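You operate a simulated robot arm through the tools that you are given. There is no shell and no other tool.

Carry out the task below with a simulated two-armed robot. There is one attempt and no reset: what you move stays moved.

TASK
Put one of the steel strainers from the top of the cloth table on the top of the low steel table. Put the grey bucket on the top of the steel cabinet away on the top of the long grey table. Put one of the small cheeses from the middle of table q on the white board. Put the folded white cloth on the top of table w away on the top of the cloth table. Take the cap off the white bottle on the top of table w and lay it down there. Fetch the tiny follower and set it in the steel bucket. Fetch the tiny beige mould and set it on the top of table t. Any order will do. Set down upright: steel strainer.

The check looks at the end state, three seconds after you hand in, the way a careful person would. Anything else that was tipped, shoved, dropped, spilled or broken makes it a failure. Lids that push on must go on centred and level and be pressed home; caps that screw on are set level and turned clockwise until they are tight. Flat cloth is picked up by pressing the open fingertips on it (5 to 10 N) and closing them slowly along it; thin cloth reads only 2 to 8 mm in the jaws.

THE ROBOT
Two 7-joint arms with fingered hands on one trunk, on a base that moves. Base frame: it is fixed to the floor where the robot stands at the start and does not move with it; the origin is under the middle of the robot, x ahead of it, y to its left, z up. Units: mm, degrees, N and s.
The left shoulder is at the start at [49, 182, 1223], the right one opposite. With the tool pointing down near the work surface each hand reaches from about 400 to 820 mm from the robot's upright axis, wherever it stands, measured 20 degrees to its own side. Places, roughly: folded white cloth (20x8x4 cm) [-7400, 200, 900]; grey bucket [-5750, 2000, 1250]; small cheese [-6500, 1000, 750]; steel bucket [-5500, -5000, 500]; steel strainer [-500, 2000, 750]; tiny beige mould (7x7x6 cm) [-7700, -800, 900]; tiny follower [-8000, -500, 1000]; top of table T [-8600, -1400, 900]; top of the cloth table [-1000, 1600, 800]; top of the long grey table [-5600, -5200, 600]; top of the low steel table [-1900, 800, 500]; white board (15x20x2 cm) [-9100, -1500, 900]; white bottle [-7750, -250, 1000]. Payload 3.8 kg a hand.
The TCP of each hand is the grasp point between the finger pads, 30 mm short of the fingertips. In the tool frame z runs along the fingers and y along their closing line. The gripper opens to 104 mm; its body begins 35 mm behind the TCP. The gripper is a hand of 4 fingers: y runs from the thumb to the fingers, the wrist lies at [-17, -104, -178] in the tool frame, and closing takes about 1.5 s.
Orientation is that of the tool frame in the base frame, as a unit quaternion [x, y, z, w]. With the fingers straight down and the wrist toward the robot, the tool's x, y and z point along [0, 1, 0], [1, 0, 0] and [0, 0, -1] of the base frame.

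THE INTERFACE
- The arms move only by the tool move_arm. It takes "left_rows", "right_rows" or both (then of equal length, played together; a hand with none holds still); each is a list of rows, each a list of 6 numbers: the shift along the tool's x, y, z in mm, then the turn, a rotation vector about the tool's x, y, z in degrees. In form: [[tx, ty, tz, ax, ay, az], ...]. A call has 1 to 20 rows; each row shifts and turns the commanded pose from where the row before left it, along the tool's axes as they then stand. "left_hand" and "right_hand" are, for a hand that has rows, the finger opening in mm, from 0 to 104, set as the call begins (left out, the last holds). A row lasts 0.2 s, in which the tool goes at most 50 mm and 8.6 degrees; a call with a longer step from one row to the next is refused whole, and so is a gripper value outside its range. Where a pose cannot be reached the arm comes as near as it can. A force on the tool above 40 N (or 10 N above the force at the start of the call, whichever is more), or a blocked arm, ends the call early, and 0.2 s more pass. Each finger travels about 72 mm/s and halts on what it meets, pressing with about 33 N; the grip force reading is that of the motor and also rises with nothing between the fingers. The clock runs only during rows and for 0.2 s after the last one: add rows that do not move to give the fingers time. It gives the time, the measured TCP pose, the force on the tool (base axes), the opening and the grip force at its end, in the units of the frame above (readings bear some noise), with the torque about the TCP (base axes, N m) and any sound that the robot's microphone picked up.
- Cameras (640 x 400 px; columns grow to the right, rows downward): "scene" is now at [132, -12.7, 1395.9]; the picture's right is [-0.13, -0.99, 0.00], its down [-0.61, 0.08, -0.79] and it looks along [0.78, -0.10, -0.61] (base axes); focal length 259 px, centre (320, 200). "left" rides on the left gripper at [-66, -90, -126] in its tool frame; the picture's right is [-0.78, -0.30, 0.56], its down [0.57, -0.70, 0.42] and it looks along [0.27, 0.65, 0.71] (tool axes); focal length 275 px, centre (320, 200). "right" rides on the right gripper at [66, -90, -126] in its tool frame; the picture's right is [-0.78, 0.30, -0.56], its down [-0.57, -0.70, 0.42] and it looks along [-0.26, 0.65, 0.71] (tool axes); focal length 275 px, centre (320, 200). There is no depth. A picture from a camera that has moved, and an enlarged one, comes with that camera's place and axes in the base frame and with its lens.
- snapshot(camera): a new picture of that camera. No time passes.
- raise_lower(by): moves the trunk up (or, below 0, down) by that many mm; the arms and the scene camera ride with it, the base frame stays. It gives what a move gives, with no picture.
- roll_base(legs): drives the robot by 1 to 6 legs, each [ahead, left, turn to the left] in mm, mm and degrees, along the robot's own axes; the way and the turn of a leg run together, so that a leg with both is an arc; at most 1500 mm and 180 degrees a leg. The arms and the cameras ride along, it lands a little off, and it stops where it bumps. It gives what a move gives.
- finger_targets(index, middle, ring, thumb_bend, thumb_turn, hand): sets how far each is bent, from 0 (flat) to 1 (curled in); at 0.3 the hand is open as for a grip, at 0.7 the pads meet at the TCP. One left out holds its place. A second passes; each finger stops where it meets its share of the squeeze, and holds until it gets a number again. A gripper value or a shape takes the hand back. It gives what a move gives, with no picture; readings hold the bend of each and the force on the fingers (four entries, about 0 where the hand has none), thumb and palm. thumb_turn goes from beside the hand (0) to across from the fingers (1), as for a grip.
- set_grasp(shape, hand): the hand has 4 fingers and takes this shape, open, in about a second: jaw (thumb against the fingers, like two jaws); tri (thumb and two fingers); tip (a fingertip pinch); poke (one finger out to press); point (the index stretched); flat (the hand flat); cup (the hand cupped); fist (a fist). The gripper value then closes the fingers along that shape, each until it touches; the sizes above hold for jaw. It gives what a move gives, with no picture.
- aim_head(pan, tilt): turns the head with the scene camera to pan (to the left, within 86 degrees either way) and tilt (down, from -29 to 69), counted from straight ahead of the robot (the tilt from the chest, where the trunk bows). It gives what a move gives.
- close_up(camera, box): a new picture of the part [left, top, right, bottom] of that camera's present view, enlarged. No time passes.
- finish_job(): hands the job in; it is judged then, once.

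Places have to be worked out from the pictures, the camera data and where the tool is seen. Open the grippers and draw the arms clear of the work before you hand the job in, unless the task says otherwise.

The tools are called after ">>>" by a JSON object that holds its "op" and its "data". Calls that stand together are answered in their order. move_arm: Moves the arms, as the interface text tells. Its arguments: {"type":"object","properties":{"left_rows":{"type":"array"},"left_hand":{"type":"number"},"right_rows":{"type":"array"},"right_hand":{"type":"number"}},"required":[]} The other tools are called the same way: raise_lower (by) moves the trunk up or down; set_grasp (shape, hand) gives the hand a shape; finger_targets (index, middle, ring, thumb_bend, thumb_turn, hand) moves the fingers one by one; roll_base (legs) drives the base; aim_head (pan, tilt) turns the head that bears the scene camera; snapshot (camera) takes a picture; close_up (camera, box) takes an enlarged picture of a part of a camera's view; finish_job () hands the job in.

At the start:

```text
t: 0.0
left_tcp_pos: [558.2, 191.8, 1168.8]
left_tcp_rot: [0.707, 0.707, 0.0, 0.0]
left_force: [0.5, 0.2, 0.3]
left_ft_torque: [0.01, -0.03, 0.0]
left_gripper_width: 104.0
left_finger_force: 0.1
left_shape: jaw
left_bend: [0.3, 0.3, 0.3, 0.3, 0.97]
left_finger forces: [0.0, 0.1, 0.1, 0.0, 0.0, 0.0]
right_tcp_pos: [550.0, -230.8, 1197.7]
right_tcp_rot: [0.707, 0.707, 0.001, 0.001]
right_force: [-0.4, -0.2, -0.5]
right_ft_torque: [-0.03, 0.0, 0.0]
right_gripper_width: 103.7
right_finger_force: 0.1
right_shape: jaw
right_bend: [0.3, 0.3, 0.3, 0.3, 0.97]
right_finger forces: [0.0, 0.1, 0.0, 0.0, 0.0, 0.1]
trunk travel left (down, up): [-375.0, 381.0]
robot x, y, heading: [-1.1, 1.8, -0.2]
head pan, tilt (commanded): [-7.6, 37.9]
```

scene: 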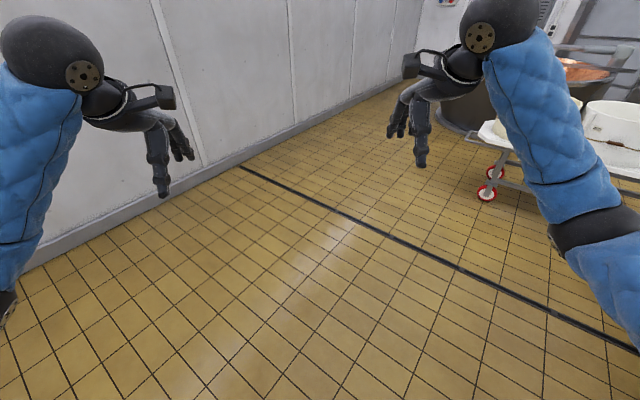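
right: 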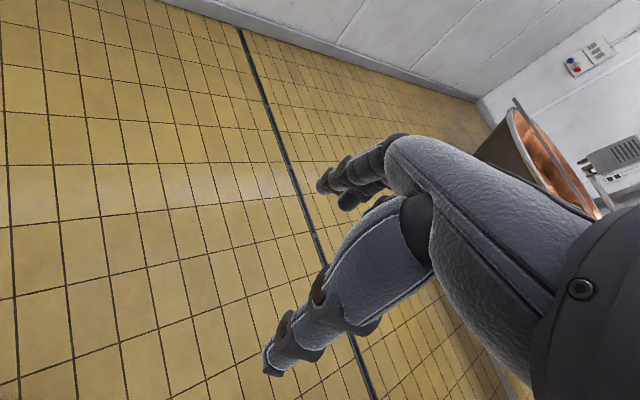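
left: 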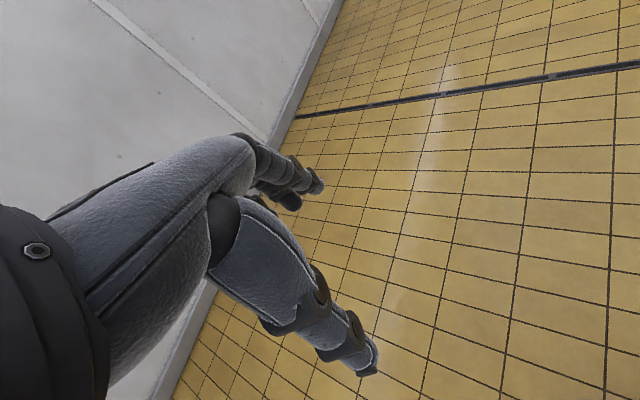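

I see a wall to the left front and some vats on the right. The work lies behind me, so I first look around with the head.

>>> {"op": "aim_head", "data": {"pan": 86, "tilt": 15}}

>>> {"op": "snapshot", "data": {"camera": "scene"}}

>>> {"op": "aim_head", "data": {"pan": -86, "tilt": 15}}

>>> {"op": "snapshot", "data": {"camera": "scene"}}

```text
t: 1.7
left_tcp_pos: [558.3, 192.1, 1170.0]
left_tcp_rot: [0.707, 0.707, 0.0, 0.0]
left_force: [0.5, -0.1, -0.4]
left_ft_torque: [0.01, 0.01, 0.02]
left_gripper_width: 103.9
left_finger_force: 0.1
left_shape: jaw
left_bend: [0.3, 0.3, 0.3, 0.3, 0.97]
left_finger forces: [0.0, 0.0, 0.0, 0.0, 0.0, 0.0]
right_tcp_pos: [550.8, -230.5, 1196.8]
right_tcp_rot: [0.707, 0.707, -0.001, 0.0]
right_force: [0.3, 0.0, 0.4]
right_ft_torque: [-0.01, 0.01, 0.02]
right_gripper_width: 103.6
right_finger_force: 0.1
right_shape: jaw
right_bend: [0.3, 0.3, 0.3, 0.3, 0.97]
right_finger forces: [0.0, 0.0, 0.0, 0.0, 0.1, 0.0]
trunk travel left (down, up): [-375.0, 381.0]
robot x, y, heading: [-2.2, -1.8, 0.2]
head pan, tilt (commanded): [85.9, 15.0]
```

```text
taken
camera scene: at [53.1, 91.9, 1432.3], right [1.0, -0.07, 0.0], down [-0.02, -0.26, -0.97], along [0.07, 0.96, -0.26], focal length 259 px, centre (320, 200)
```

scene: 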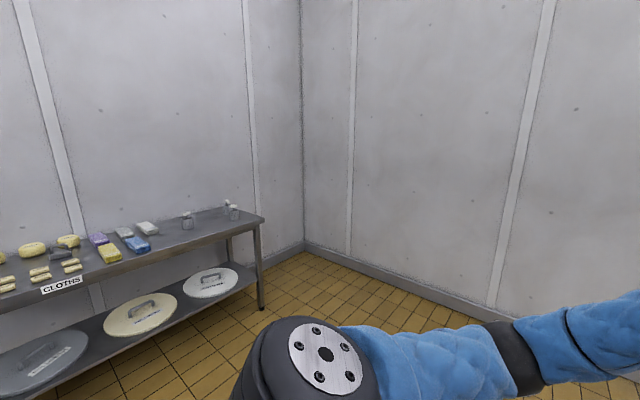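

```text
t: 4.3
left_tcp_pos: [558.5, 192.4, 1170.5]
left_tcp_rot: [0.707, 0.707, 0.0, 0.0]
left_force: [0.1, 0.5, -0.2]
left_ft_torque: [0.0, -0.03, -0.02]
left_gripper_width: 103.7
left_finger_force: 0.2
left_shape: jaw
left_bend: [0.3, 0.3, 0.3, 0.3, 0.97]
left_finger forces: [0.0, 0.0, 0.0, 0.1, 0.0, 0.0]
right_tcp_pos: [550.0, -231.1, 1197.3]
right_tcp_rot: [0.706, 0.708, 0.0, 0.001]
right_force: [0.3, 0.1, -0.4]
right_ft_torque: [0.0, -0.01, -0.01]
right_gripper_width: 104.0
right_finger_force: 0.1
right_shape: jaw
right_bend: [0.3, 0.3, 0.3, 0.3, 0.97]
right_finger forces: [0.0, 0.0, 0.1, 0.0, 0.0, 0.0]
trunk travel left (down, up): [-375.0, 381.0]
robot x, y, heading: [2.3, -1.1, -0.2]
head pan, tilt (commanded): [-85.9, 15.0]
```

```text
taken
camera scene: at [53.1, -94.5, 1432.3], right [-1.0, -0.07, 0.0], down [-0.02, 0.26, -0.97], along [0.07, -0.96, -0.26], focal length 259 px, centre (320, 200)
```

scene: 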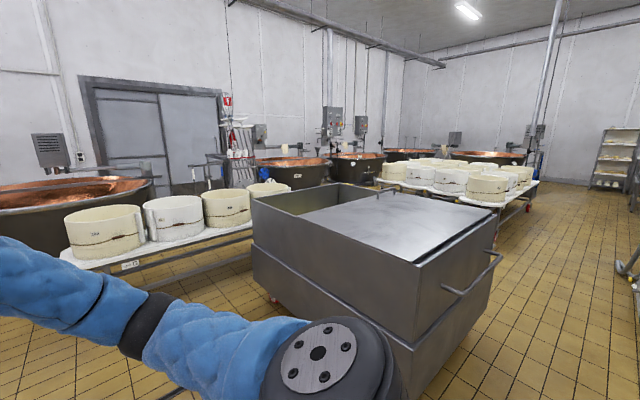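

The cloth table stands to my left-behind. I zoom on it before driving.

>>> {"op": "aim_head", "data": {"pan": 86, "tilt": 15}}

>>> {"op": "close_up", "data": {"camera": "scene", "box": [0, 180, 300, 367]}}

```text
t: 6.9
left_tcp_pos: [559.4, 192.3, 1170.1]
left_tcp_rot: [0.707, 0.707, 0.001, -0.001]
left_force: [0.4, -0.5, 0.9]
left_ft_torque: [-0.02, 0.02, -0.01]
left_gripper_width: 103.8
left_finger_force: 0.1
left_shape: jaw
left_bend: [0.3, 0.3, 0.3, 0.3, 0.97]
left_finger forces: [0.1, 0.0, 0.0, 0.1, 0.0, 0.1]
right_tcp_pos: [549.0, -229.4, 1197.1]
right_tcp_rot: [0.707, 0.707, 0.0, 0.0]
right_force: [-0.3, 1.1, 0.6]
right_ft_torque: [-0.02, -0.03, 0.04]
right_gripper_width: 103.9
right_finger_force: 0.1
right_shape: jaw
right_bend: [0.3, 0.3, 0.3, 0.3, 0.97]
right_finger forces: [0.1, 0.0, 0.1, 0.0, 0.1, 0.0]
trunk travel left (down, up): [-375.0, 381.0]
robot x, y, heading: [6.0, 3.4, -0.0]
head pan, tilt (commanded): [85.9, 15.0]
```

```text
2.13 times, centred on (150, 274) of scene
camera zoom: at [53.0, 91.9, 1432.3], right [1.0, -0.07, 0.0], down [-0.02, -0.26, -0.97], along [0.07, 0.96, -0.26], focal length 553 px, centre (683, 43)
```

zoom: 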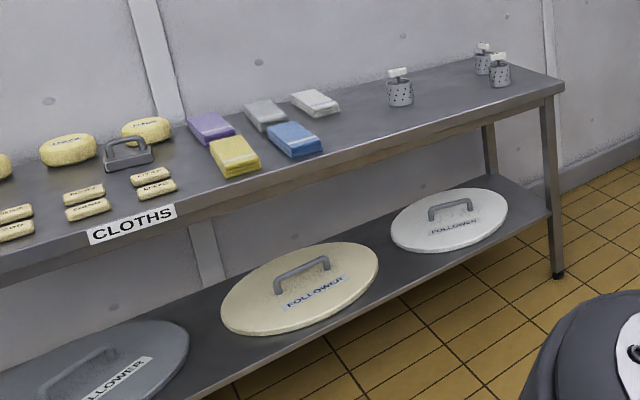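

The strainers are the perforated cups at the right end of the cloth table, whose front edge runs about 45° to my axes. I turn to face it.

>>> {"op": "roll_base", "data": {"legs": [[0, 0, 135]]}}

>>> {"op": "aim_head", "data": {"pan": 0, "tilt": 25}}

>>> {"op": "snapshot", "data": {"camera": "scene"}}

>>> {"op": "aim_head", "data": {"pan": 80, "tilt": 20}}

>>> {"op": "snapshot", "data": {"camera": "scene"}}

```text
t: 12.9
left_tcp_pos: [-536.1, 248.3, 1169.4]
left_tcp_rot: [-0.392, 0.92, 0.0, -0.001]
left_force: [0.1, 0.4, 0.2]
left_ft_torque: [-0.02, 0.0, -0.01]
left_gripper_width: 103.5
left_finger_force: 0.0
left_shape: jaw
left_bend: [0.3, 0.3, 0.3, 0.3, 0.97]
left_finger forces: [0.0, 0.0, 0.0, 0.0, 0.1, 0.1]
right_tcp_pos: [-235.2, 545.9, 1195.8]
right_tcp_rot: [-0.391, 0.92, -0.001, 0.001]
right_force: [0.4, 0.2, -0.8]
right_ft_torque: [0.0, 0.01, 0.01]
right_gripper_width: 103.9
right_finger_force: 0.0
right_shape: jaw
right_bend: [0.3, 0.3, 0.3, 0.3, 0.97]
right_finger forces: [0.0, 0.1, 0.0, 0.1, 0.0, 0.1]
trunk travel left (down, up): [-375.0, 381.0]
robot x, y, heading: [4.1, 1.1, 136.0]
head pan, tilt (commanded): [85.9, 15.0]
```

```text
t: 14.5
left_tcp_pos: [-535.9, 248.7, 1169.9]
left_tcp_rot: [-0.392, 0.92, 0.0, 0.0]
left_force: [-0.3, 0.4, -0.2]
left_ft_torque: [0.04, -0.01, -0.02]
left_gripper_width: 103.6
left_finger_force: 0.0
left_shape: jaw
left_bend: [0.3, 0.3, 0.3, 0.3, 0.97]
left_finger forces: [0.0, 0.0, 0.0, 0.0, 0.1, 0.0]
right_tcp_pos: [-236.4, 547.1, 1197.3]
right_tcp_rot: [-0.391, 0.92, 0.0, -0.001]
right_force: [0.6, 0.7, 0.7]
right_ft_torque: [0.0, 0.02, 0.02]
right_gripper_width: 103.7
right_finger_force: 0.1
right_shape: jaw
right_bend: [0.3, 0.3, 0.3, 0.3, 0.97]
right_finger forces: [0.1, 0.0, 0.1, 0.0, 0.0, 0.0]
trunk travel left (down, up): [-375.0, 381.0]
robot x, y, heading: [-0.2, -1.7, 135.9]
head pan, tilt (commanded): [0.0, 25.0]
```

```text
taken
camera scene: at [-101.5, 95.5, 1416.1], right [0.69, 0.72, 0.0], down [0.3, -0.29, -0.91], along [-0.65, 0.63, -0.42], focal length 259 px, centre (320, 200)
```

scene: 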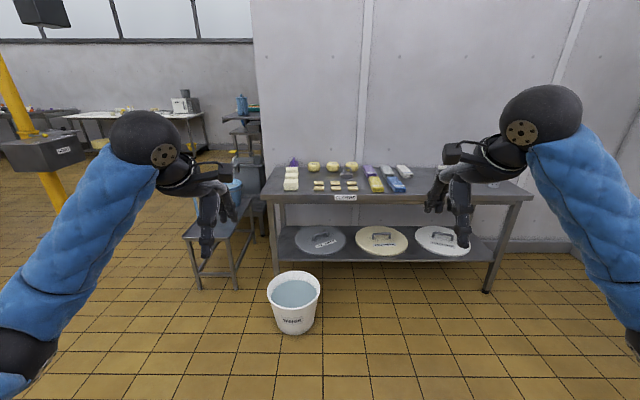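

```text
t: 16.1
left_tcp_pos: [-536.0, 249.3, 1170.0]
left_tcp_rot: [-0.391, 0.92, 0.0, 0.001]
left_force: [0.0, 0.6, -0.1]
left_ft_torque: [-0.04, -0.01, 0.01]
left_gripper_width: 103.6
left_finger_force: 0.1
left_shape: jaw
left_bend: [0.3, 0.3, 0.3, 0.3, 0.97]
left_finger forces: [0.1, 0.0, 0.0, 0.0, 0.0, 0.0]
right_tcp_pos: [-235.5, 547.1, 1197.5]
right_tcp_rot: [-0.392, 0.92, 0.0, 0.0]
right_force: [0.3, 0.3, -0.2]
right_ft_torque: [0.01, -0.02, -0.01]
right_gripper_width: 103.6
right_finger_force: 0.0
right_shape: jaw
right_bend: [0.3, 0.3, 0.3, 0.3, 0.97]
right_finger forces: [0.0, 0.0, 0.0, 0.0, 0.0, 0.0]
trunk travel left (down, up): [-375.0, 381.0]
robot x, y, heading: [-0.3, -2.5, 136.2]
head pan, tilt (commanded): [80.0, 20.0]
```

```text
taken
camera scene: at [-110.5, -23.2, 1424.2], right [-0.59, 0.81, 0.0], down [0.28, 0.2, -0.94], along [-0.76, -0.55, -0.34], focal length 259 px, centre (320, 200)
```

scene: 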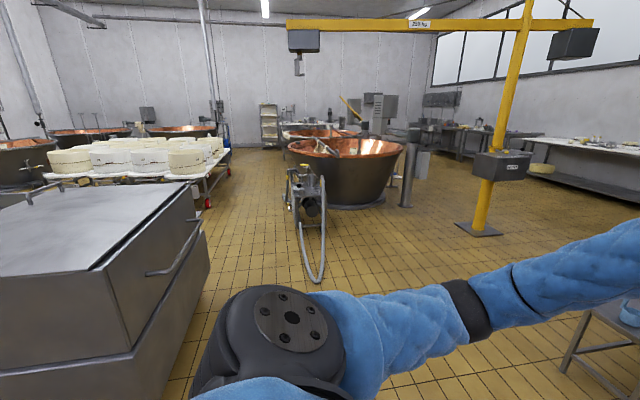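

A white water bucket stands on the floor before the table's left part; the strainers are to the right. I move right and part way ahead, then look again.

>>> {"op": "roll_base", "data": {"legs": [[0, -650, 0], [700, 0, 0]]}}

>>> {"op": "aim_head", "data": {"pan": -10, "tilt": 40}}

>>> {"op": "snapshot", "data": {"camera": "scene"}}

>>> {"op": "aim_head", "data": {"pan": 0, "tilt": 69}}

>>> {"op": "snapshot", "data": {"camera": "scene"}}

```text
t: 23.1
left_tcp_pos: [-577.8, 1203.9, 1169.3]
left_tcp_rot: [-0.387, 0.922, 0.0, 0.0]
left_force: [0.1, 0.7, 0.4]
left_ft_torque: [-0.02, -0.04, 0.01]
left_gripper_width: 103.8
left_finger_force: 0.1
left_shape: jaw
left_bend: [0.3, 0.3, 0.3, 0.3, 0.97]
left_finger forces: [0.0, 0.0, 0.0, 0.0, 0.0, 0.0]
right_tcp_pos: [-275.6, 1499.6, 1197.5]
right_tcp_rot: [-0.388, 0.922, -0.001, 0.0]
right_force: [-0.2, -0.1, -0.2]
right_ft_torque: [0.01, 0.01, -0.02]
right_gripper_width: 103.8
right_finger_force: 0.1
right_shape: jaw
right_bend: [0.3, 0.3, 0.3, 0.3, 0.97]
right_finger forces: [0.0, 0.0, 0.0, 0.0, 0.0, 0.1]
trunk travel left (down, up): [-375.0, 381.0]
robot x, y, heading: [-42.9, 951.2, 135.7]
head pan, tilt (commanded): [80.0, 20.0]
```

```text
t: 24.7
left_tcp_pos: [-576.8, 1203.8, 1169.7]
left_tcp_rot: [-0.388, 0.922, 0.0, 0.0]
left_force: [-0.2, 0.0, -0.6]
left_ft_torque: [-0.02, -0.03, -0.01]
left_gripper_width: 103.7
left_finger_force: 0.0
left_shape: jaw
left_bend: [0.3, 0.3, 0.3, 0.3, 0.97]
left_finger forces: [0.1, 0.0, 0.1, 0.0, 0.0, 0.0]
right_tcp_pos: [-274.7, 1499.6, 1197.7]
right_tcp_rot: [-0.388, 0.922, 0.0, 0.0]
right_force: [0.4, -0.5, 0.7]
right_ft_torque: [-0.02, -0.02, 0.01]
right_gripper_width: 104.1
right_finger_force: 0.1
right_shape: jaw
right_bend: [0.3, 0.3, 0.3, 0.3, 0.97]
right_finger forces: [0.1, 0.0, 0.0, 0.0, 0.1, 0.0]
trunk travel left (down, up): [-375.0, 381.0]
robot x, y, heading: [-44.2, 952.3, 135.6]
head pan, tilt (commanded): [-10.0, 40.0]
```

```text
taken
camera scene: at [-127.8, 1051.2, 1392.8], right [0.81, 0.58, 0.0], down [0.37, -0.52, -0.77], along [-0.45, 0.62, -0.64], focal length 259 px, centre (320, 200)
```

scene: 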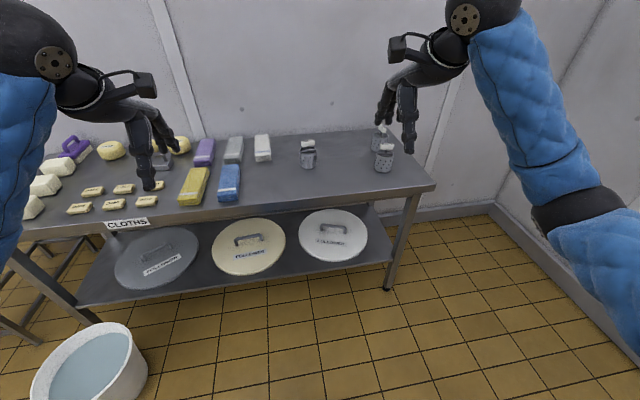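

```text
t: 25.6
left_tcp_pos: [-577.2, 1203.5, 1170.5]
left_tcp_rot: [-0.387, 0.922, 0.0, -0.001]
left_force: [-0.6, -0.4, -0.1]
left_ft_torque: [0.02, 0.01, -0.01]
left_gripper_width: 103.8
left_finger_force: 0.0
left_shape: jaw
left_bend: [0.3, 0.3, 0.3, 0.3, 0.97]
left_finger forces: [0.0, 0.0, 0.0, 0.0, 0.0, 0.1]
right_tcp_pos: [-275.3, 1499.8, 1197.3]
right_tcp_rot: [-0.388, 0.922, 0.0, 0.0]
right_force: [0.5, 0.1, 0.4]
right_ft_torque: [0.0, -0.04, 0.0]
right_gripper_width: 103.7
right_finger_force: 0.0
right_shape: jaw
right_bend: [0.3, 0.3, 0.3, 0.3, 0.97]
right_finger forces: [0.1, 0.0, 0.0, 0.0, 0.1, 0.0]
trunk travel left (down, up): [-375.0, 381.0]
robot x, y, heading: [-45.5, 950.2, 135.9]
head pan, tilt (commanded): [0.0, 68.8]
```

```text
taken
camera scene: at [-118.3, 1021.3, 1356.7], right [0.7, 0.71, 0.0], down [0.67, -0.65, -0.36], along [-0.26, 0.25, -0.93], focal length 259 px, centre (320, 200)
```

scene: 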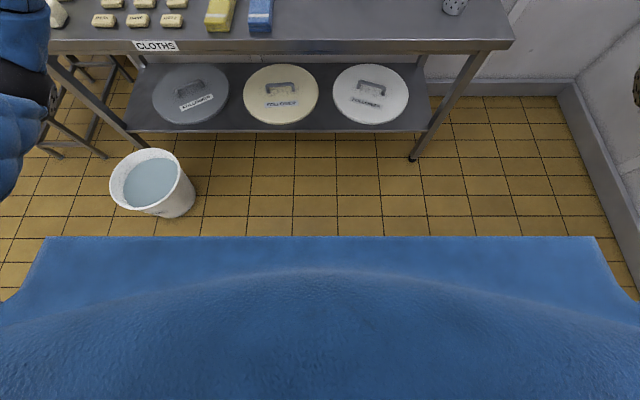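

Triangulating two views, the left single strainer is near [-719, 1784, 840] on an 800-high top. I zoom in on it to see its shape.

>>> {"op": "aim_head", "data": {"pan": -10, "tilt": 40}}

>>> {"op": "close_up", "data": {"camera": "scene", "box": [260, 110, 420, 210]}}

>>> {"op": "close_up", "data": {"camera": "scene", "box": [0, 120, 200, 245]}}

```text
t: 26.6
left_tcp_pos: [-576.9, 1203.0, 1170.4]
left_tcp_rot: [-0.388, 0.922, 0.0, 0.001]
left_force: [-0.1, 0.1, 0.6]
left_ft_torque: [-0.01, 0.04, -0.03]
left_gripper_width: 103.6
left_finger_force: 0.1
left_shape: jaw
left_bend: [0.3, 0.3, 0.3, 0.3, 0.97]
left_finger forces: [0.0, 0.0, 0.1, 0.1, 0.0, 0.1]
right_tcp_pos: [-275.2, 1500.1, 1197.8]
right_tcp_rot: [-0.387, 0.922, 0.001, 0.0]
right_force: [-0.4, 0.5, -0.3]
right_ft_torque: [0.0, 0.0, 0.02]
right_gripper_width: 103.7
right_finger_force: 0.1
right_shape: jaw
right_bend: [0.3, 0.3, 0.3, 0.3, 0.97]
right_finger forces: [0.0, 0.1, 0.0, 0.0, 0.1, 0.0]
trunk travel left (down, up): [-375.0, 381.0]
robot x, y, heading: [-44.9, 953.5, 135.9]
head pan, tilt (commanded): [-10.0, 40.0]
```

```text
4.00 times, centred on (340, 160) of scene
camera zoom: at [-127.8, 1051.2, 1392.7], right [0.81, 0.58, 0.0], down [0.37, -0.52, -0.77], along [-0.45, 0.62, -0.64], focal length 1037 px, centre (240, 360)
```

zoom: 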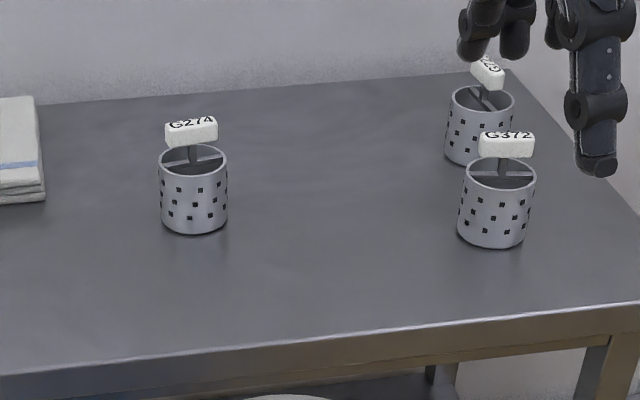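

```text
3.20 times, centred on (100, 182) of scene
camera zoom: at [-127.8, 1051.2, 1392.7], right [0.81, 0.58, 0.0], down [0.37, -0.52, -0.77], along [-0.45, 0.62, -0.64], focal length 830 px, centre (1024, 256)
```

zoom: 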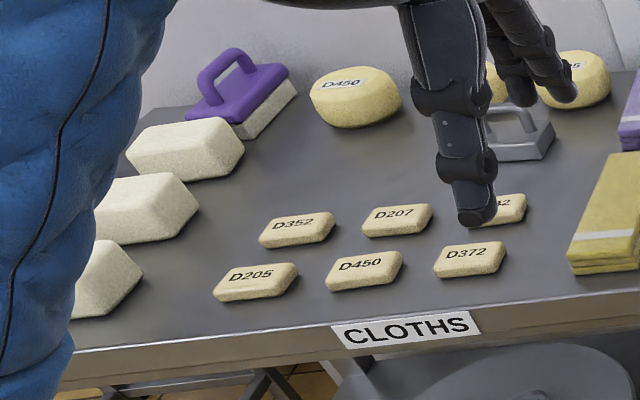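

The strainer is a ~72 mm cup with a white tag handle on a stem, its long side along my left–right. I drive closer so it lies in my right hand's reach.

>>> {"op": "roll_base", "data": {"legs": [[420, 70, 0]]}}

>>> {"op": "aim_head", "data": {"pan": -18, "tilt": 42}}

>>> {"op": "snapshot", "data": {"camera": "scene"}}

```text
t: 29.2
left_tcp_pos: [-929.4, 1451.2, 1169.8]
left_tcp_rot: [-0.386, 0.922, -0.001, 0.0]
left_force: [-0.7, -0.9, -0.3]
left_ft_torque: [-0.02, -0.03, 0.03]
left_gripper_width: 103.5
left_finger_force: 0.1
left_shape: jaw
left_bend: [0.3, 0.3, 0.3, 0.3, 0.97]
left_finger forces: [0.1, 0.0, 0.0, 0.0, 0.1, 0.1]
right_tcp_pos: [-625.8, 1746.3, 1198.8]
right_tcp_rot: [-0.385, 0.923, 0.0, 0.0]
right_force: [0.3, -0.9, -0.3]
right_ft_torque: [0.0, 0.02, 0.01]
right_gripper_width: 103.9
right_finger_force: 0.1
right_shape: jaw
right_bend: [0.3, 0.3, 0.3, 0.3, 0.97]
right_finger forces: [0.0, 0.0, 0.0, 0.0, 0.1, 0.0]
trunk travel left (down, up): [-375.0, 381.0]
robot x, y, heading: [-394.6, 1194.2, 135.4]
head pan, tilt (commanded): [-10.0, 40.0]
```

```text
t: 29.9
left_tcp_pos: [-926.7, 1450.5, 1170.8]
left_tcp_rot: [-0.387, 0.922, 0.0, 0.0]
left_force: [-0.9, 0.5, 0.0]
left_ft_torque: [0.0, 0.01, 0.0]
left_gripper_width: 103.4
left_finger_force: 0.1
left_shape: jaw
left_bend: [0.3, 0.3, 0.3, 0.3, 0.97]
left_finger forces: [0.0, 0.1, 0.0, 0.0, 0.0, 0.0]
right_tcp_pos: [-624.4, 1746.2, 1197.2]
right_tcp_rot: [-0.386, 0.922, 0.0, 0.0]
right_force: [0.2, -0.2, 0.0]
right_ft_torque: [-0.02, 0.06, -0.04]
right_gripper_width: 103.8
right_finger_force: 0.0
right_shape: jaw
right_bend: [0.3, 0.3, 0.3, 0.3, 0.97]
right_finger forces: [0.0, 0.0, 0.0, 0.0, 0.1, 0.0]
trunk travel left (down, up): [-375.0, 381.0]
robot x, y, heading: [-390.5, 1196.3, 135.2]
head pan, tilt (commanded): [-18.0, 42.0]
```

```text
taken
camera scene: at [-467.9, 1302.0, 1389.9], right [0.89, 0.46, 0.0], down [0.31, -0.59, -0.74], along [-0.34, 0.66, -0.67], focal length 259 px, centre (320, 200)
```

scene: 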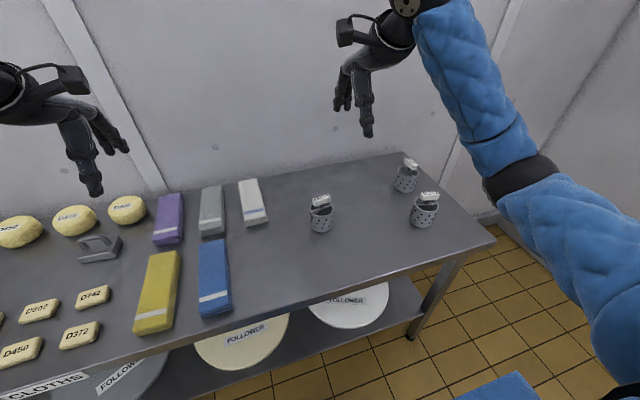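

Now I zoom to refine the strainer's place.

>>> {"op": "close_up", "data": {"camera": "scene", "box": [240, 160, 400, 260]}}

>>> {"op": "snapshot", "data": {"camera": "right"}}

```text
4.00 times, centred on (320, 210) of scene
camera zoom: at [-467.9, 1302.0, 1389.9], right [0.89, 0.46, 0.0], down [0.31, -0.59, -0.74], along [-0.34, 0.66, -0.67], focal length 1037 px, centre (320, 160)
```

zoom: 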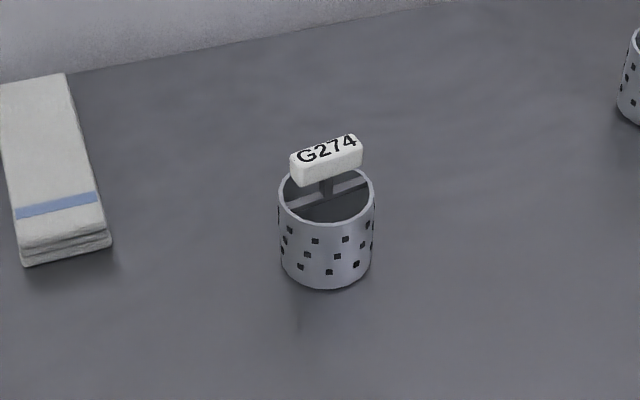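

```text
taken
camera right: at [-606.9, 1635.1, 1323.2], right [0.33, 0.76, 0.56], down [0.9, -0.08, -0.42], along [-0.28, 0.64, -0.71], focal length 275 px, centre (320, 200)
```

right: 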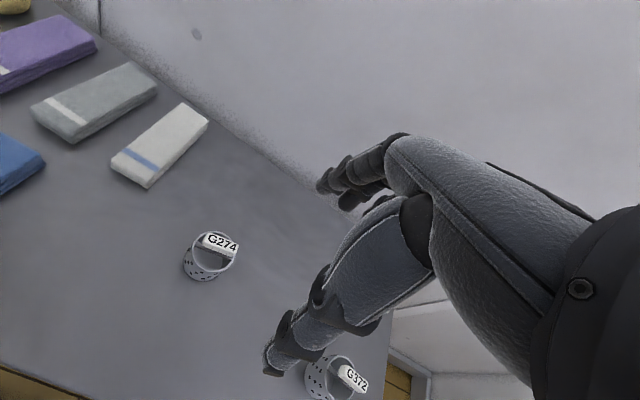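

The tag handle is about at [-720, 1792, 891]. I bring the right hand over it, about 100 mm high, and check.

>>> {"op": "move_arm", "data": {"right_rows": [[8.6, 25, 20, 0, 0, 0], [8.6, 25, 40, 0, 0, 0], [8.6, 25, 40, 0, 0, 0], [8.6, 25, 40, 0, 0, 0], [0, 0, 40, 0, 0, 0], [0, 0, 20, 0, 0, 0]], "right_hand": 104}}

>>> {"op": "snapshot", "data": {"camera": "right"}}

>>> {"op": "close_up", "data": {"camera": "scene", "box": [200, 100, 440, 250]}}

```text
t: 31.3
left_tcp_pos: [-927.7, 1450.3, 1169.1]
left_tcp_rot: [-0.386, 0.922, 0.0, 0.0]
left_force: [0.5, 0.0, -0.2]
left_ft_torque: [-0.01, -0.01, 0.02]
left_gripper_width: 103.8
left_finger_force: 0.1
left_shape: jaw
left_bend: [0.3, 0.3, 0.3, 0.3, 0.97]
left_finger forces: [0.1, 0.1, 0.0, 0.0, 0.0, 0.0]
right_tcp_pos: [-719.3, 1792.7, 997.7]
right_tcp_rot: [-0.386, 0.922, 0.001, 0.0]
right_force: [0.0, -0.7, 0.7]
right_ft_torque: [0.01, 0.02, -0.01]
right_gripper_width: 103.6
right_finger_force: 0.0
right_shape: jaw
right_bend: [0.3, 0.3, 0.3, 0.3, 0.97]
right_finger forces: [0.0, 0.0, 0.0, 0.1, 0.1, 0.0]
trunk travel left (down, up): [-375.0, 381.0]
robot x, y, heading: [-396.3, 1193.5, 135.3]
head pan, tilt (commanded): [-18.0, 42.0]
```

```text
taken
camera right: at [-702.6, 1682.1, 1123.1], right [0.33, 0.76, 0.56], down [0.9, -0.08, -0.42], along [-0.28, 0.64, -0.71], focal length 275 px, centre (320, 200)
```

right: 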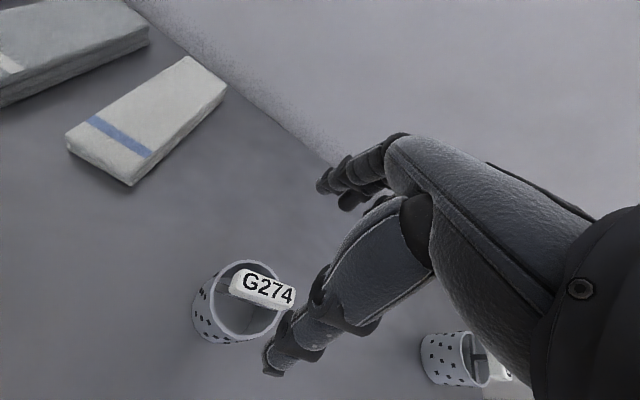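

```text
2.67 times, centred on (320, 175) of scene
camera zoom: at [-468.3, 1302.2, 1389.8], right [0.89, 0.46, 0.0], down [0.31, -0.59, -0.74], along [-0.34, 0.66, -0.67], focal length 692 px, centre (320, 267)
```

zoom: 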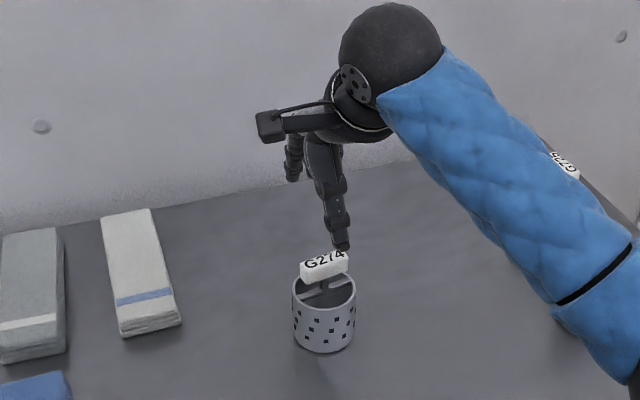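

The handle sits right under the grasp point. I zoom in the hand view to measure the tag's turn.

>>> {"op": "close_up", "data": {"camera": "right", "box": [180, 240, 340, 340]}}

>>> {"op": "close_up", "data": {"camera": "scene", "box": [290, 170, 354, 210]}}

```text
4.00 times, centred on (260, 290) of right
camera zoom: at [-702.6, 1682.1, 1123.1], right [0.33, 0.76, 0.56], down [0.9, -0.08, -0.42], along [-0.28, 0.64, -0.71], focal length 1101 px, centre (560, -160)
```

zoom: 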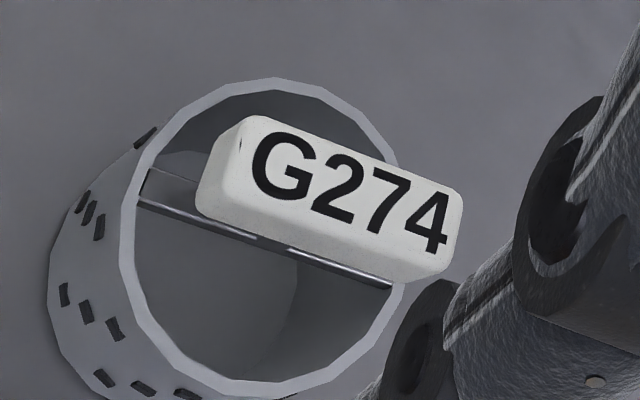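

```text
10.00 times, centred on (322, 190) of scene
camera zoom: at [-468.3, 1302.2, 1389.8], right [0.89, 0.46, 0.0], down [0.31, -0.59, -0.74], along [-0.34, 0.66, -0.67], focal length 2593 px, centre (300, 300)
```

zoom: 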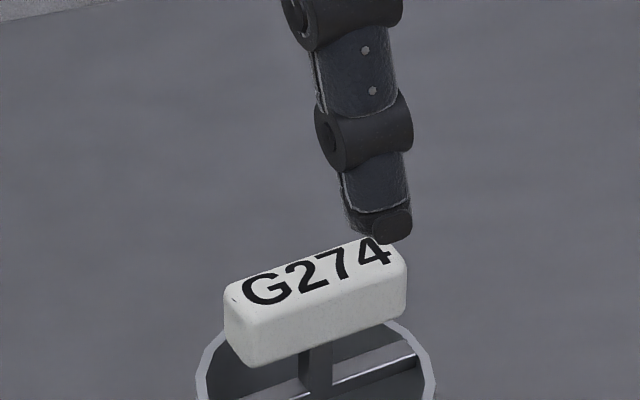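

The tag is turned about 10° from the jaws. I turn the hand to match and lower it so the pads flank the tag.

>>> {"op": "move_arm", "data": {"right_rows": [[0, 0, 20, 0, 0, -5], [0, 0, 25, 0, 0, -5], [0, 0, 30, 0, 0, 0], [0, 0, 23, 0, 0, 0]]}}

>>> {"op": "snapshot", "data": {"camera": "right"}}

>>> {"op": "close_up", "data": {"camera": "scene", "box": [260, 130, 388, 210]}}

```text
t: 32.3
left_tcp_pos: [-927.7, 1450.4, 1169.4]
left_tcp_rot: [-0.386, 0.923, 0.0, 0.0]
left_force: [0.6, -0.9, 0.3]
left_ft_torque: [0.01, -0.01, -0.03]
left_gripper_width: 103.6
left_finger_force: 0.1
left_shape: jaw
left_bend: [0.3, 0.3, 0.3, 0.3, 0.97]
left_finger forces: [0.1, 0.0, 0.1, 0.0, 0.0, 0.1]
right_tcp_pos: [-721.0, 1790.7, 899.1]
right_tcp_rot: [-0.466, 0.885, 0.0, -0.001]
right_force: [0.5, -0.7, -1.2]
right_ft_torque: [0.0, -0.02, -0.01]
right_gripper_width: 103.6
right_finger_force: 0.1
right_shape: jaw
right_bend: [0.3, 0.3, 0.3, 0.3, 0.97]
right_finger forces: [0.1, 0.0, 0.1, 0.0, 0.0, 0.1]
trunk travel left (down, up): [-375.0, 381.0]
robot x, y, heading: [-395.6, 1198.3, 135.6]
head pan, tilt (commanded): [-18.0, 42.0]
```

```text
taken
camera right: at [-684.9, 1684.8, 1025.2], right [0.2, 0.81, 0.56], down [0.9, 0.07, -0.42], along [-0.38, 0.59, -0.71], focal length 275 px, centre (320, 200)
```

right: 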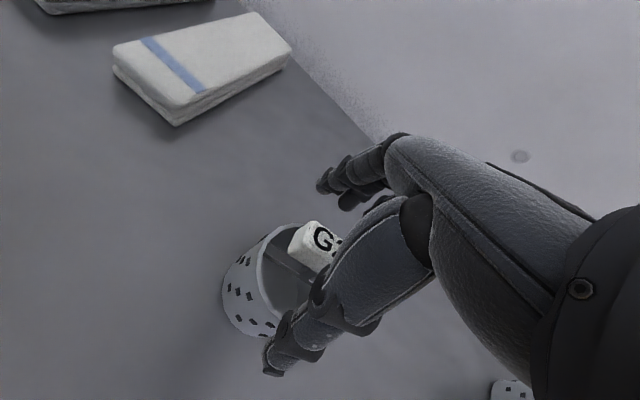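

```text
5.00 times, centred on (324, 170) of scene
camera zoom: at [-468.1, 1302.2, 1389.8], right [0.89, 0.46, 0.0], down [0.31, -0.59, -0.74], along [-0.34, 0.66, -0.67], focal length 1296 px, centre (300, 350)
```

zoom: 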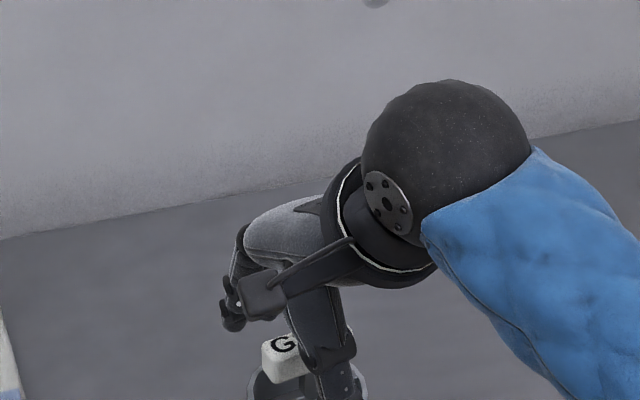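

The jaws straddle the tag within about 5 mm. I close the fingers on it.

>>> {"op": "move_arm", "data": {"right_rows": [[0, 0, 0, 0, 0, 0], [0, 0, 0, 0, 0, 0], [0, 0, 0, 0, 0, 0], [0, 0, 0, 0, 0, 0], [0, 0, 0, 0, 0, 0], [0, 0, 0, 0, 0, 0], [0, 0, 0, 0, 0, 0], [0, 0, 0, 0, 0, 0]], "right_hand": 5}}

>>> {"op": "snapshot", "data": {"camera": "right"}}

>>> {"op": "close_up", "data": {"camera": "scene", "box": [260, 150, 388, 230]}}

```text
t: 34.1
left_tcp_pos: [-928.0, 1450.4, 1170.1]
left_tcp_rot: [-0.386, 0.923, 0.0, 0.001]
left_force: [-0.1, -0.4, 0.1]
left_ft_torque: [-0.02, -0.02, 0.04]
left_gripper_width: 103.5
left_finger_force: 0.1
left_shape: jaw
left_bend: [0.3, 0.3, 0.3, 0.3, 0.97]
left_finger forces: [0.0, 0.0, 0.1, 0.0, 0.1, 0.1]
right_tcp_pos: [-720.8, 1791.4, 899.6]
right_tcp_rot: [-0.465, 0.885, 0.0, 0.0]
right_force: [0.7, 0.0, 2.0]
right_ft_torque: [0.06, 0.02, -0.01]
right_gripper_width: 45.2
right_finger_force: 33.2
right_shape: jaw
right_bend: [0.74, 0.46, 0.51, 0.69, 1.0]
right_finger forces: [16.0, 11.0, 0.0, 0.1, 27.1, 0.0]
trunk travel left (down, up): [-375.0, 381.0]
robot x, y, heading: [-394.9, 1199.2, 135.4]
head pan, tilt (commanded): [-18.0, 42.0]
```

```text
taken
camera right: at [-684.9, 1684.7, 1025.6], right [0.2, 0.81, 0.56], down [0.9, 0.07, -0.42], along [-0.38, 0.59, -0.71], focal length 275 px, centre (320, 200)
```

right: 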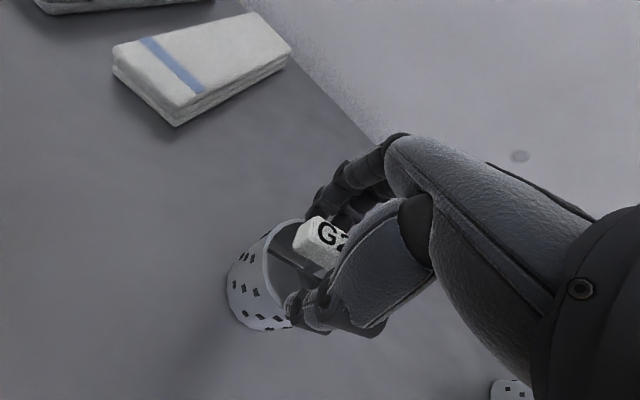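

```text
5.00 times, centred on (324, 190) of scene
camera zoom: at [-468.0, 1302.0, 1389.9], right [0.89, 0.46, 0.0], down [0.31, -0.59, -0.74], along [-0.34, 0.66, -0.67], focal length 1296 px, centre (300, 250)
```

zoom: 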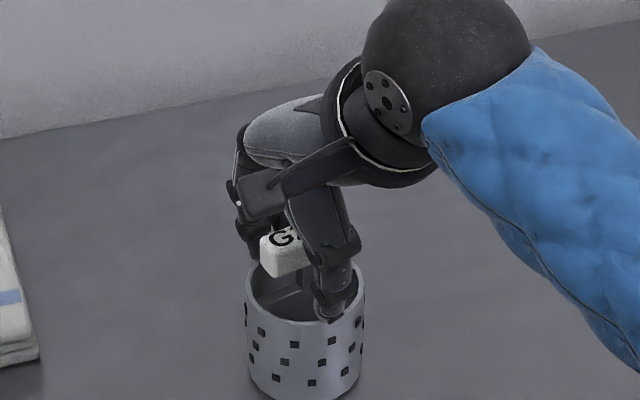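

Index, middle and thumb report contact at a 45 mm opening. I lift a little and see whether the strainer comes along level.

>>> {"op": "move_arm", "data": {"right_rows": [[0, 0, -5, 0, 0, 0], [0, 0, -5, 0, 0, 0], [0, 0, -5, 0, 0, 0], [0, 0, 0, 0, 0, 0]]}}

>>> {"op": "snapshot", "data": {"camera": "right"}}

>>> {"op": "close_up", "data": {"camera": "scene", "box": [260, 150, 388, 230]}}

```text
t: 35.1
left_tcp_pos: [-928.3, 1451.9, 1169.5]
left_tcp_rot: [-0.386, 0.923, 0.0, 0.0]
left_force: [-0.1, 0.9, -0.1]
left_ft_torque: [0.01, 0.03, 0.0]
left_gripper_width: 103.7
left_finger_force: 0.1
left_shape: jaw
left_bend: [0.3, 0.3, 0.3, 0.3, 0.97]
left_finger forces: [0.0, 0.1, 0.0, 0.0, 0.1, 0.0]
right_tcp_pos: [-720.2, 1791.1, 913.8]
right_tcp_rot: [-0.465, 0.885, 0.0, -0.001]
right_force: [1.0, 0.3, -2.1]
right_ft_torque: [-0.02, 0.03, -0.01]
right_gripper_width: 45.0
right_finger_force: 33.4
right_shape: jaw
right_bend: [0.74, 0.46, 0.51, 0.69, 1.0]
right_finger forces: [16.6, 10.5, 0.1, 0.0, 26.9, 0.1]
trunk travel left (down, up): [-375.0, 381.0]
robot x, y, heading: [-394.5, 1198.1, 135.6]
head pan, tilt (commanded): [-18.0, 42.0]
```

```text
taken
camera right: at [-683.9, 1685.5, 1040.1], right [0.2, 0.81, 0.56], down [0.9, 0.07, -0.42], along [-0.38, 0.59, -0.71], focal length 275 px, centre (320, 200)
```

right: 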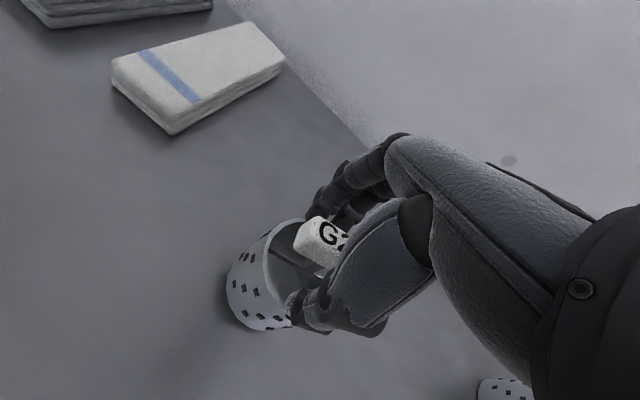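

```text
5.00 times, centred on (324, 190) of scene
camera zoom: at [-468.2, 1302.3, 1389.8], right [0.89, 0.46, 0.0], down [0.31, -0.59, -0.74], along [-0.34, 0.66, -0.67], focal length 1296 px, centre (300, 250)
```

zoom: 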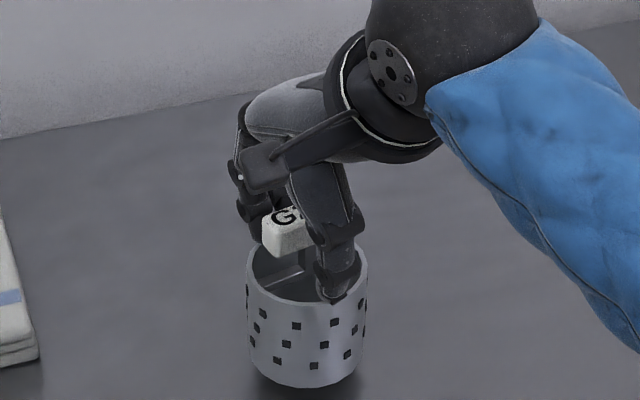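

The strainer came up level with the hand. I raise it clear and back away from the table.

>>> {"op": "move_arm", "data": {"right_rows": [[0, 0, -20, 0, 0, 0], [0, 0, -30, 0, 0, 0], [0, 0, -30, 0, 0, 0], [0, 0, -30, 0, 0, 0], [0, 0, -30, 0, 0, 0], [0, 0, -20, 0, 0, 0]]}}

>>> {"op": "roll_base", "data": {"legs": [[-500, -50, 0]]}}

>>> {"op": "aim_head", "data": {"pan": 45, "tilt": 30}}

>>> {"op": "snapshot", "data": {"camera": "scene"}}

>>> {"op": "snapshot", "data": {"camera": "right"}}

```text
t: 36.5
left_tcp_pos: [-928.8, 1451.4, 1170.8]
left_tcp_rot: [-0.385, 0.923, 0.0, 0.0]
left_force: [0.3, 0.0, -0.2]
left_ft_torque: [0.0, -0.01, 0.03]
left_gripper_width: 103.9
left_finger_force: 0.0
left_shape: jaw
left_bend: [0.3, 0.3, 0.3, 0.3, 0.97]
left_finger forces: [0.0, 0.0, 0.0, 0.0, 0.0, 0.0]
right_tcp_pos: [-720.4, 1791.5, 1074.4]
right_tcp_rot: [-0.465, 0.885, -0.001, 0.0]
right_force: [0.1, -0.9, -2.1]
right_ft_torque: [0.02, 0.03, -0.01]
right_gripper_width: 44.7
right_finger_force: 33.8
right_shape: jaw
right_bend: [0.74, 0.46, 0.51, 0.69, 1.0]
right_finger forces: [16.5, 10.4, 0.1, 0.1, 26.9, 0.0]
trunk travel left (down, up): [-375.0, 381.0]
robot x, y, heading: [-393.3, 1195.8, 135.5]
head pan, tilt (commanded): [-18.0, 42.0]
```

```text
t: 39.5
left_tcp_pos: [-532.5, 1131.1, 1170.0]
left_tcp_rot: [-0.387, 0.922, 0.0, 0.0]
left_force: [0.2, -0.6, 0.4]
left_ft_torque: [0.01, 0.04, -0.01]
left_gripper_width: 103.5
left_finger_force: 0.1
left_shape: jaw
left_bend: [0.3, 0.3, 0.3, 0.3, 0.97]
left_finger forces: [0.1, 0.0, 0.0, 0.1, 0.0, 0.0]
right_tcp_pos: [-326.5, 1471.5, 1075.0]
right_tcp_rot: [-0.467, 0.884, 0.0, 0.0]
right_force: [0.2, -1.2, -1.8]
right_ft_torque: [-0.02, -0.02, -0.03]
right_gripper_width: 44.8
right_finger_force: 33.0
right_shape: jaw
right_bend: [0.74, 0.46, 0.51, 0.69, 1.0]
right_finger forces: [16.4, 10.4, 0.0, 0.0, 26.9, 0.0]
trunk travel left (down, up): [-375.0, 381.0]
robot x, y, heading: [-0.3, 879.1, 135.5]
head pan, tilt (commanded): [-18.0, 42.0]
```

```text
t: 40.8
left_tcp_pos: [-532.4, 1131.4, 1169.7]
left_tcp_rot: [-0.387, 0.922, 0.0, 0.0]
left_force: [0.6, -0.1, 0.2]
left_ft_torque: [0.01, 0.03, -0.01]
left_gripper_width: 103.6
left_finger_force: 0.0
left_shape: jaw
left_bend: [0.3, 0.3, 0.3, 0.3, 0.97]
left_finger forces: [0.1, 0.1, 0.0, 0.0, 0.0, 0.1]
right_tcp_pos: [-325.9, 1472.9, 1075.1]
right_tcp_rot: [-0.466, 0.885, 0.0, -0.001]
right_force: [0.2, -0.1, -1.2]
right_ft_torque: [0.0, 0.03, 0.01]
right_gripper_width: 45.1
right_finger_force: 32.8
right_shape: jaw
right_bend: [0.74, 0.46, 0.51, 0.69, 1.0]
right_finger forces: [16.5, 10.4, 0.1, 0.1, 26.9, 0.0]
trunk travel left (down, up): [-375.0, 381.0]
robot x, y, heading: [3.3, 882.7, 135.5]
head pan, tilt (commanded): [45.0, 30.0]
```

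```text
taken
camera scene: at [-124.4, 909.3, 1408.1], right [-0.01, 1.0, 0.0], down [0.5, 0.0, -0.87], along [-0.87, -0.01, -0.5], focal length 259 px, centre (320, 200)
```

scene: 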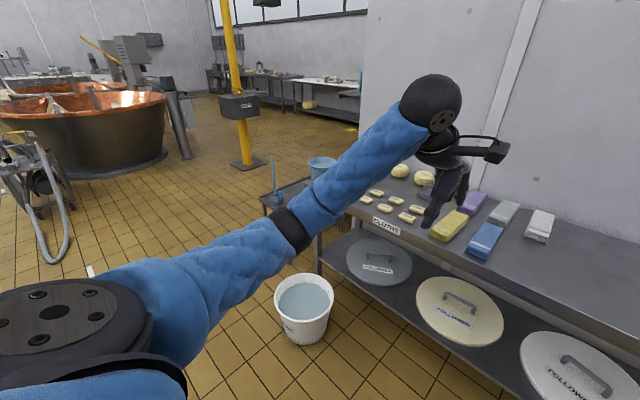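

```text
taken
camera right: at [-290.2, 1366.2, 1199.9], right [0.19, 0.81, 0.56], down [0.9, 0.08, -0.42], along [-0.39, 0.58, -0.71], focal length 275 px, centre (320, 200)
```

right: 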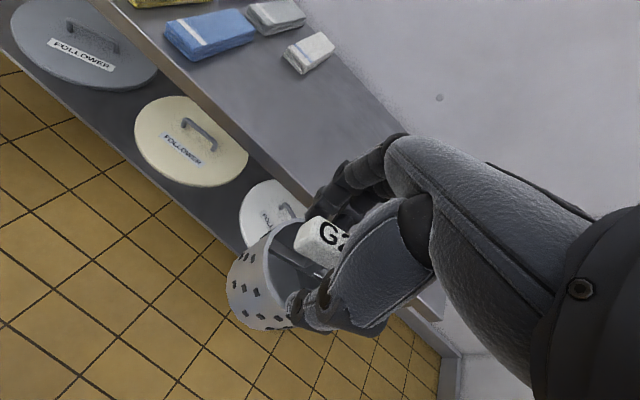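

The low steel table stands left of the cloth table beyond the water bucket, holding a blue bucket and bottle. I turn to face -x, sidestep left past the water bucket, and go round for a look.

>>> {"op": "roll_base", "data": {"legs": [[0, 0, 44], [0, 800, 0], [700, 0, 0]]}}

>>> {"op": "aim_head", "data": {"pan": -30, "tilt": 30}}

>>> {"op": "snapshot", "data": {"camera": "scene"}}

>>> {"op": "aim_head", "data": {"pan": 0, "tilt": 20}}

>>> {"op": "snapshot", "data": {"camera": "scene"}}

```text
t: 50.5
left_tcp_pos: [-1274.1, -80.7, 1170.2]
left_tcp_rot: [-0.701, 0.713, -0.001, 0.0]
left_force: [0.1, -0.6, -0.8]
left_ft_torque: [-0.01, -0.02, 0.01]
left_gripper_width: 103.7
left_finger_force: 0.0
left_shape: jaw
left_bend: [0.3, 0.3, 0.3, 0.3, 0.97]
left_finger forces: [0.1, 0.0, 0.0, 0.0, 0.1, 0.1]
right_tcp_pos: [-1359.0, 307.7, 1073.2]
right_tcp_rot: [0.761, -0.648, 0.0, -0.001]
right_force: [0.4, -1.2, -1.8]
right_ft_torque: [-0.01, -0.01, 0.01]
right_gripper_width: 45.0
right_finger_force: 32.4
right_shape: jaw
right_bend: [0.74, 0.46, 0.51, 0.69, 1.0]
right_finger forces: [16.3, 10.3, 0.0, 0.0, 26.6, 0.0]
trunk travel left (down, up): [-375.0, 381.0]
robot x, y, heading: [-711.9, 100.3, 179.1]
head pan, tilt (commanded): [45.0, 30.0]
```

```text
t: 52.0
left_tcp_pos: [-1274.4, -80.2, 1170.1]
left_tcp_rot: [-0.701, 0.713, 0.0, 0.0]
left_force: [-0.7, 0.1, -1.1]
left_ft_torque: [0.0, -0.03, -0.02]
left_gripper_width: 103.5
left_finger_force: 0.1
left_shape: jaw
left_bend: [0.3, 0.3, 0.3, 0.3, 0.97]
left_finger forces: [0.1, 0.0, 0.0, 0.0, 0.0, 0.1]
right_tcp_pos: [-1357.9, 308.0, 1074.0]
right_tcp_rot: [0.76, -0.649, 0.0, 0.0]
right_force: [0.6, -0.4, -1.7]
right_ft_torque: [-0.03, 0.04, -0.05]
right_gripper_width: 44.8
right_finger_force: 32.6
right_shape: jaw
right_bend: [0.74, 0.46, 0.51, 0.69, 1.0]
right_finger forces: [16.3, 10.4, 0.0, 0.0, 26.7, 0.0]
trunk travel left (down, up): [-375.0, 381.0]
robot x, y, heading: [-713.5, 100.8, 179.0]
head pan, tilt (commanded): [-30.0, 30.0]
```

```text
taken
camera scene: at [-837.7, 147.6, 1408.1], right [0.51, 0.86, 0.0], down [0.43, -0.26, -0.87], along [-0.74, 0.45, -0.5], focal length 259 px, centre (320, 200)
```

scene: 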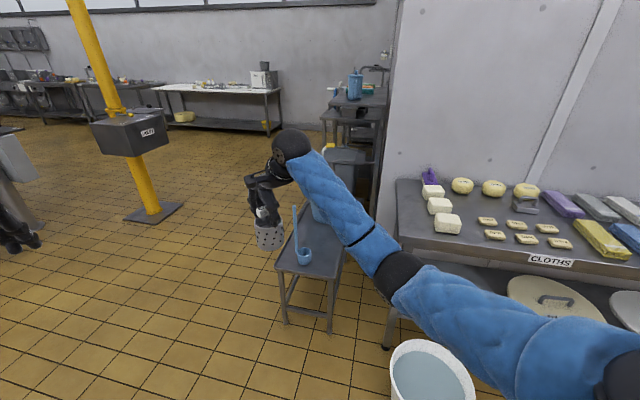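

```text
t: 52.9
left_tcp_pos: [-1273.0, -80.8, 1170.4]
left_tcp_rot: [-0.701, 0.713, -0.001, 0.0]
left_force: [0.3, 0.8, 0.1]
left_ft_torque: [-0.01, -0.01, 0.02]
left_gripper_width: 103.5
left_finger_force: 0.0
left_shape: jaw
left_bend: [0.3, 0.3, 0.3, 0.3, 0.97]
left_finger forces: [0.1, 0.1, 0.0, 0.0, 0.1, 0.1]
right_tcp_pos: [-1359.1, 307.9, 1072.6]
right_tcp_rot: [0.761, -0.648, 0.0, -0.001]
right_force: [0.8, 0.8, -1.8]
right_ft_torque: [0.03, 0.0, 0.0]
right_gripper_width: 44.8
right_finger_force: 32.5
right_shape: jaw
right_bend: [0.74, 0.46, 0.51, 0.69, 1.0]
right_finger forces: [16.3, 10.4, 0.0, 0.1, 26.8, 0.0]
trunk travel left (down, up): [-375.0, 381.0]
robot x, y, heading: [-710.6, 102.5, 179.2]
head pan, tilt (commanded): [0.0, 20.0]
```

```text
taken
camera scene: at [-853.3, 102.8, 1424.1], right [0.02, 1.0, 0.0], down [0.34, -0.01, -0.94], along [-0.94, 0.02, -0.34], focal length 259 px, centre (320, 200)
```

scene: 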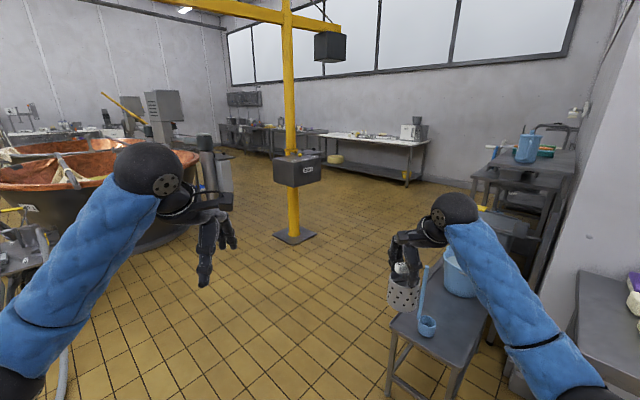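

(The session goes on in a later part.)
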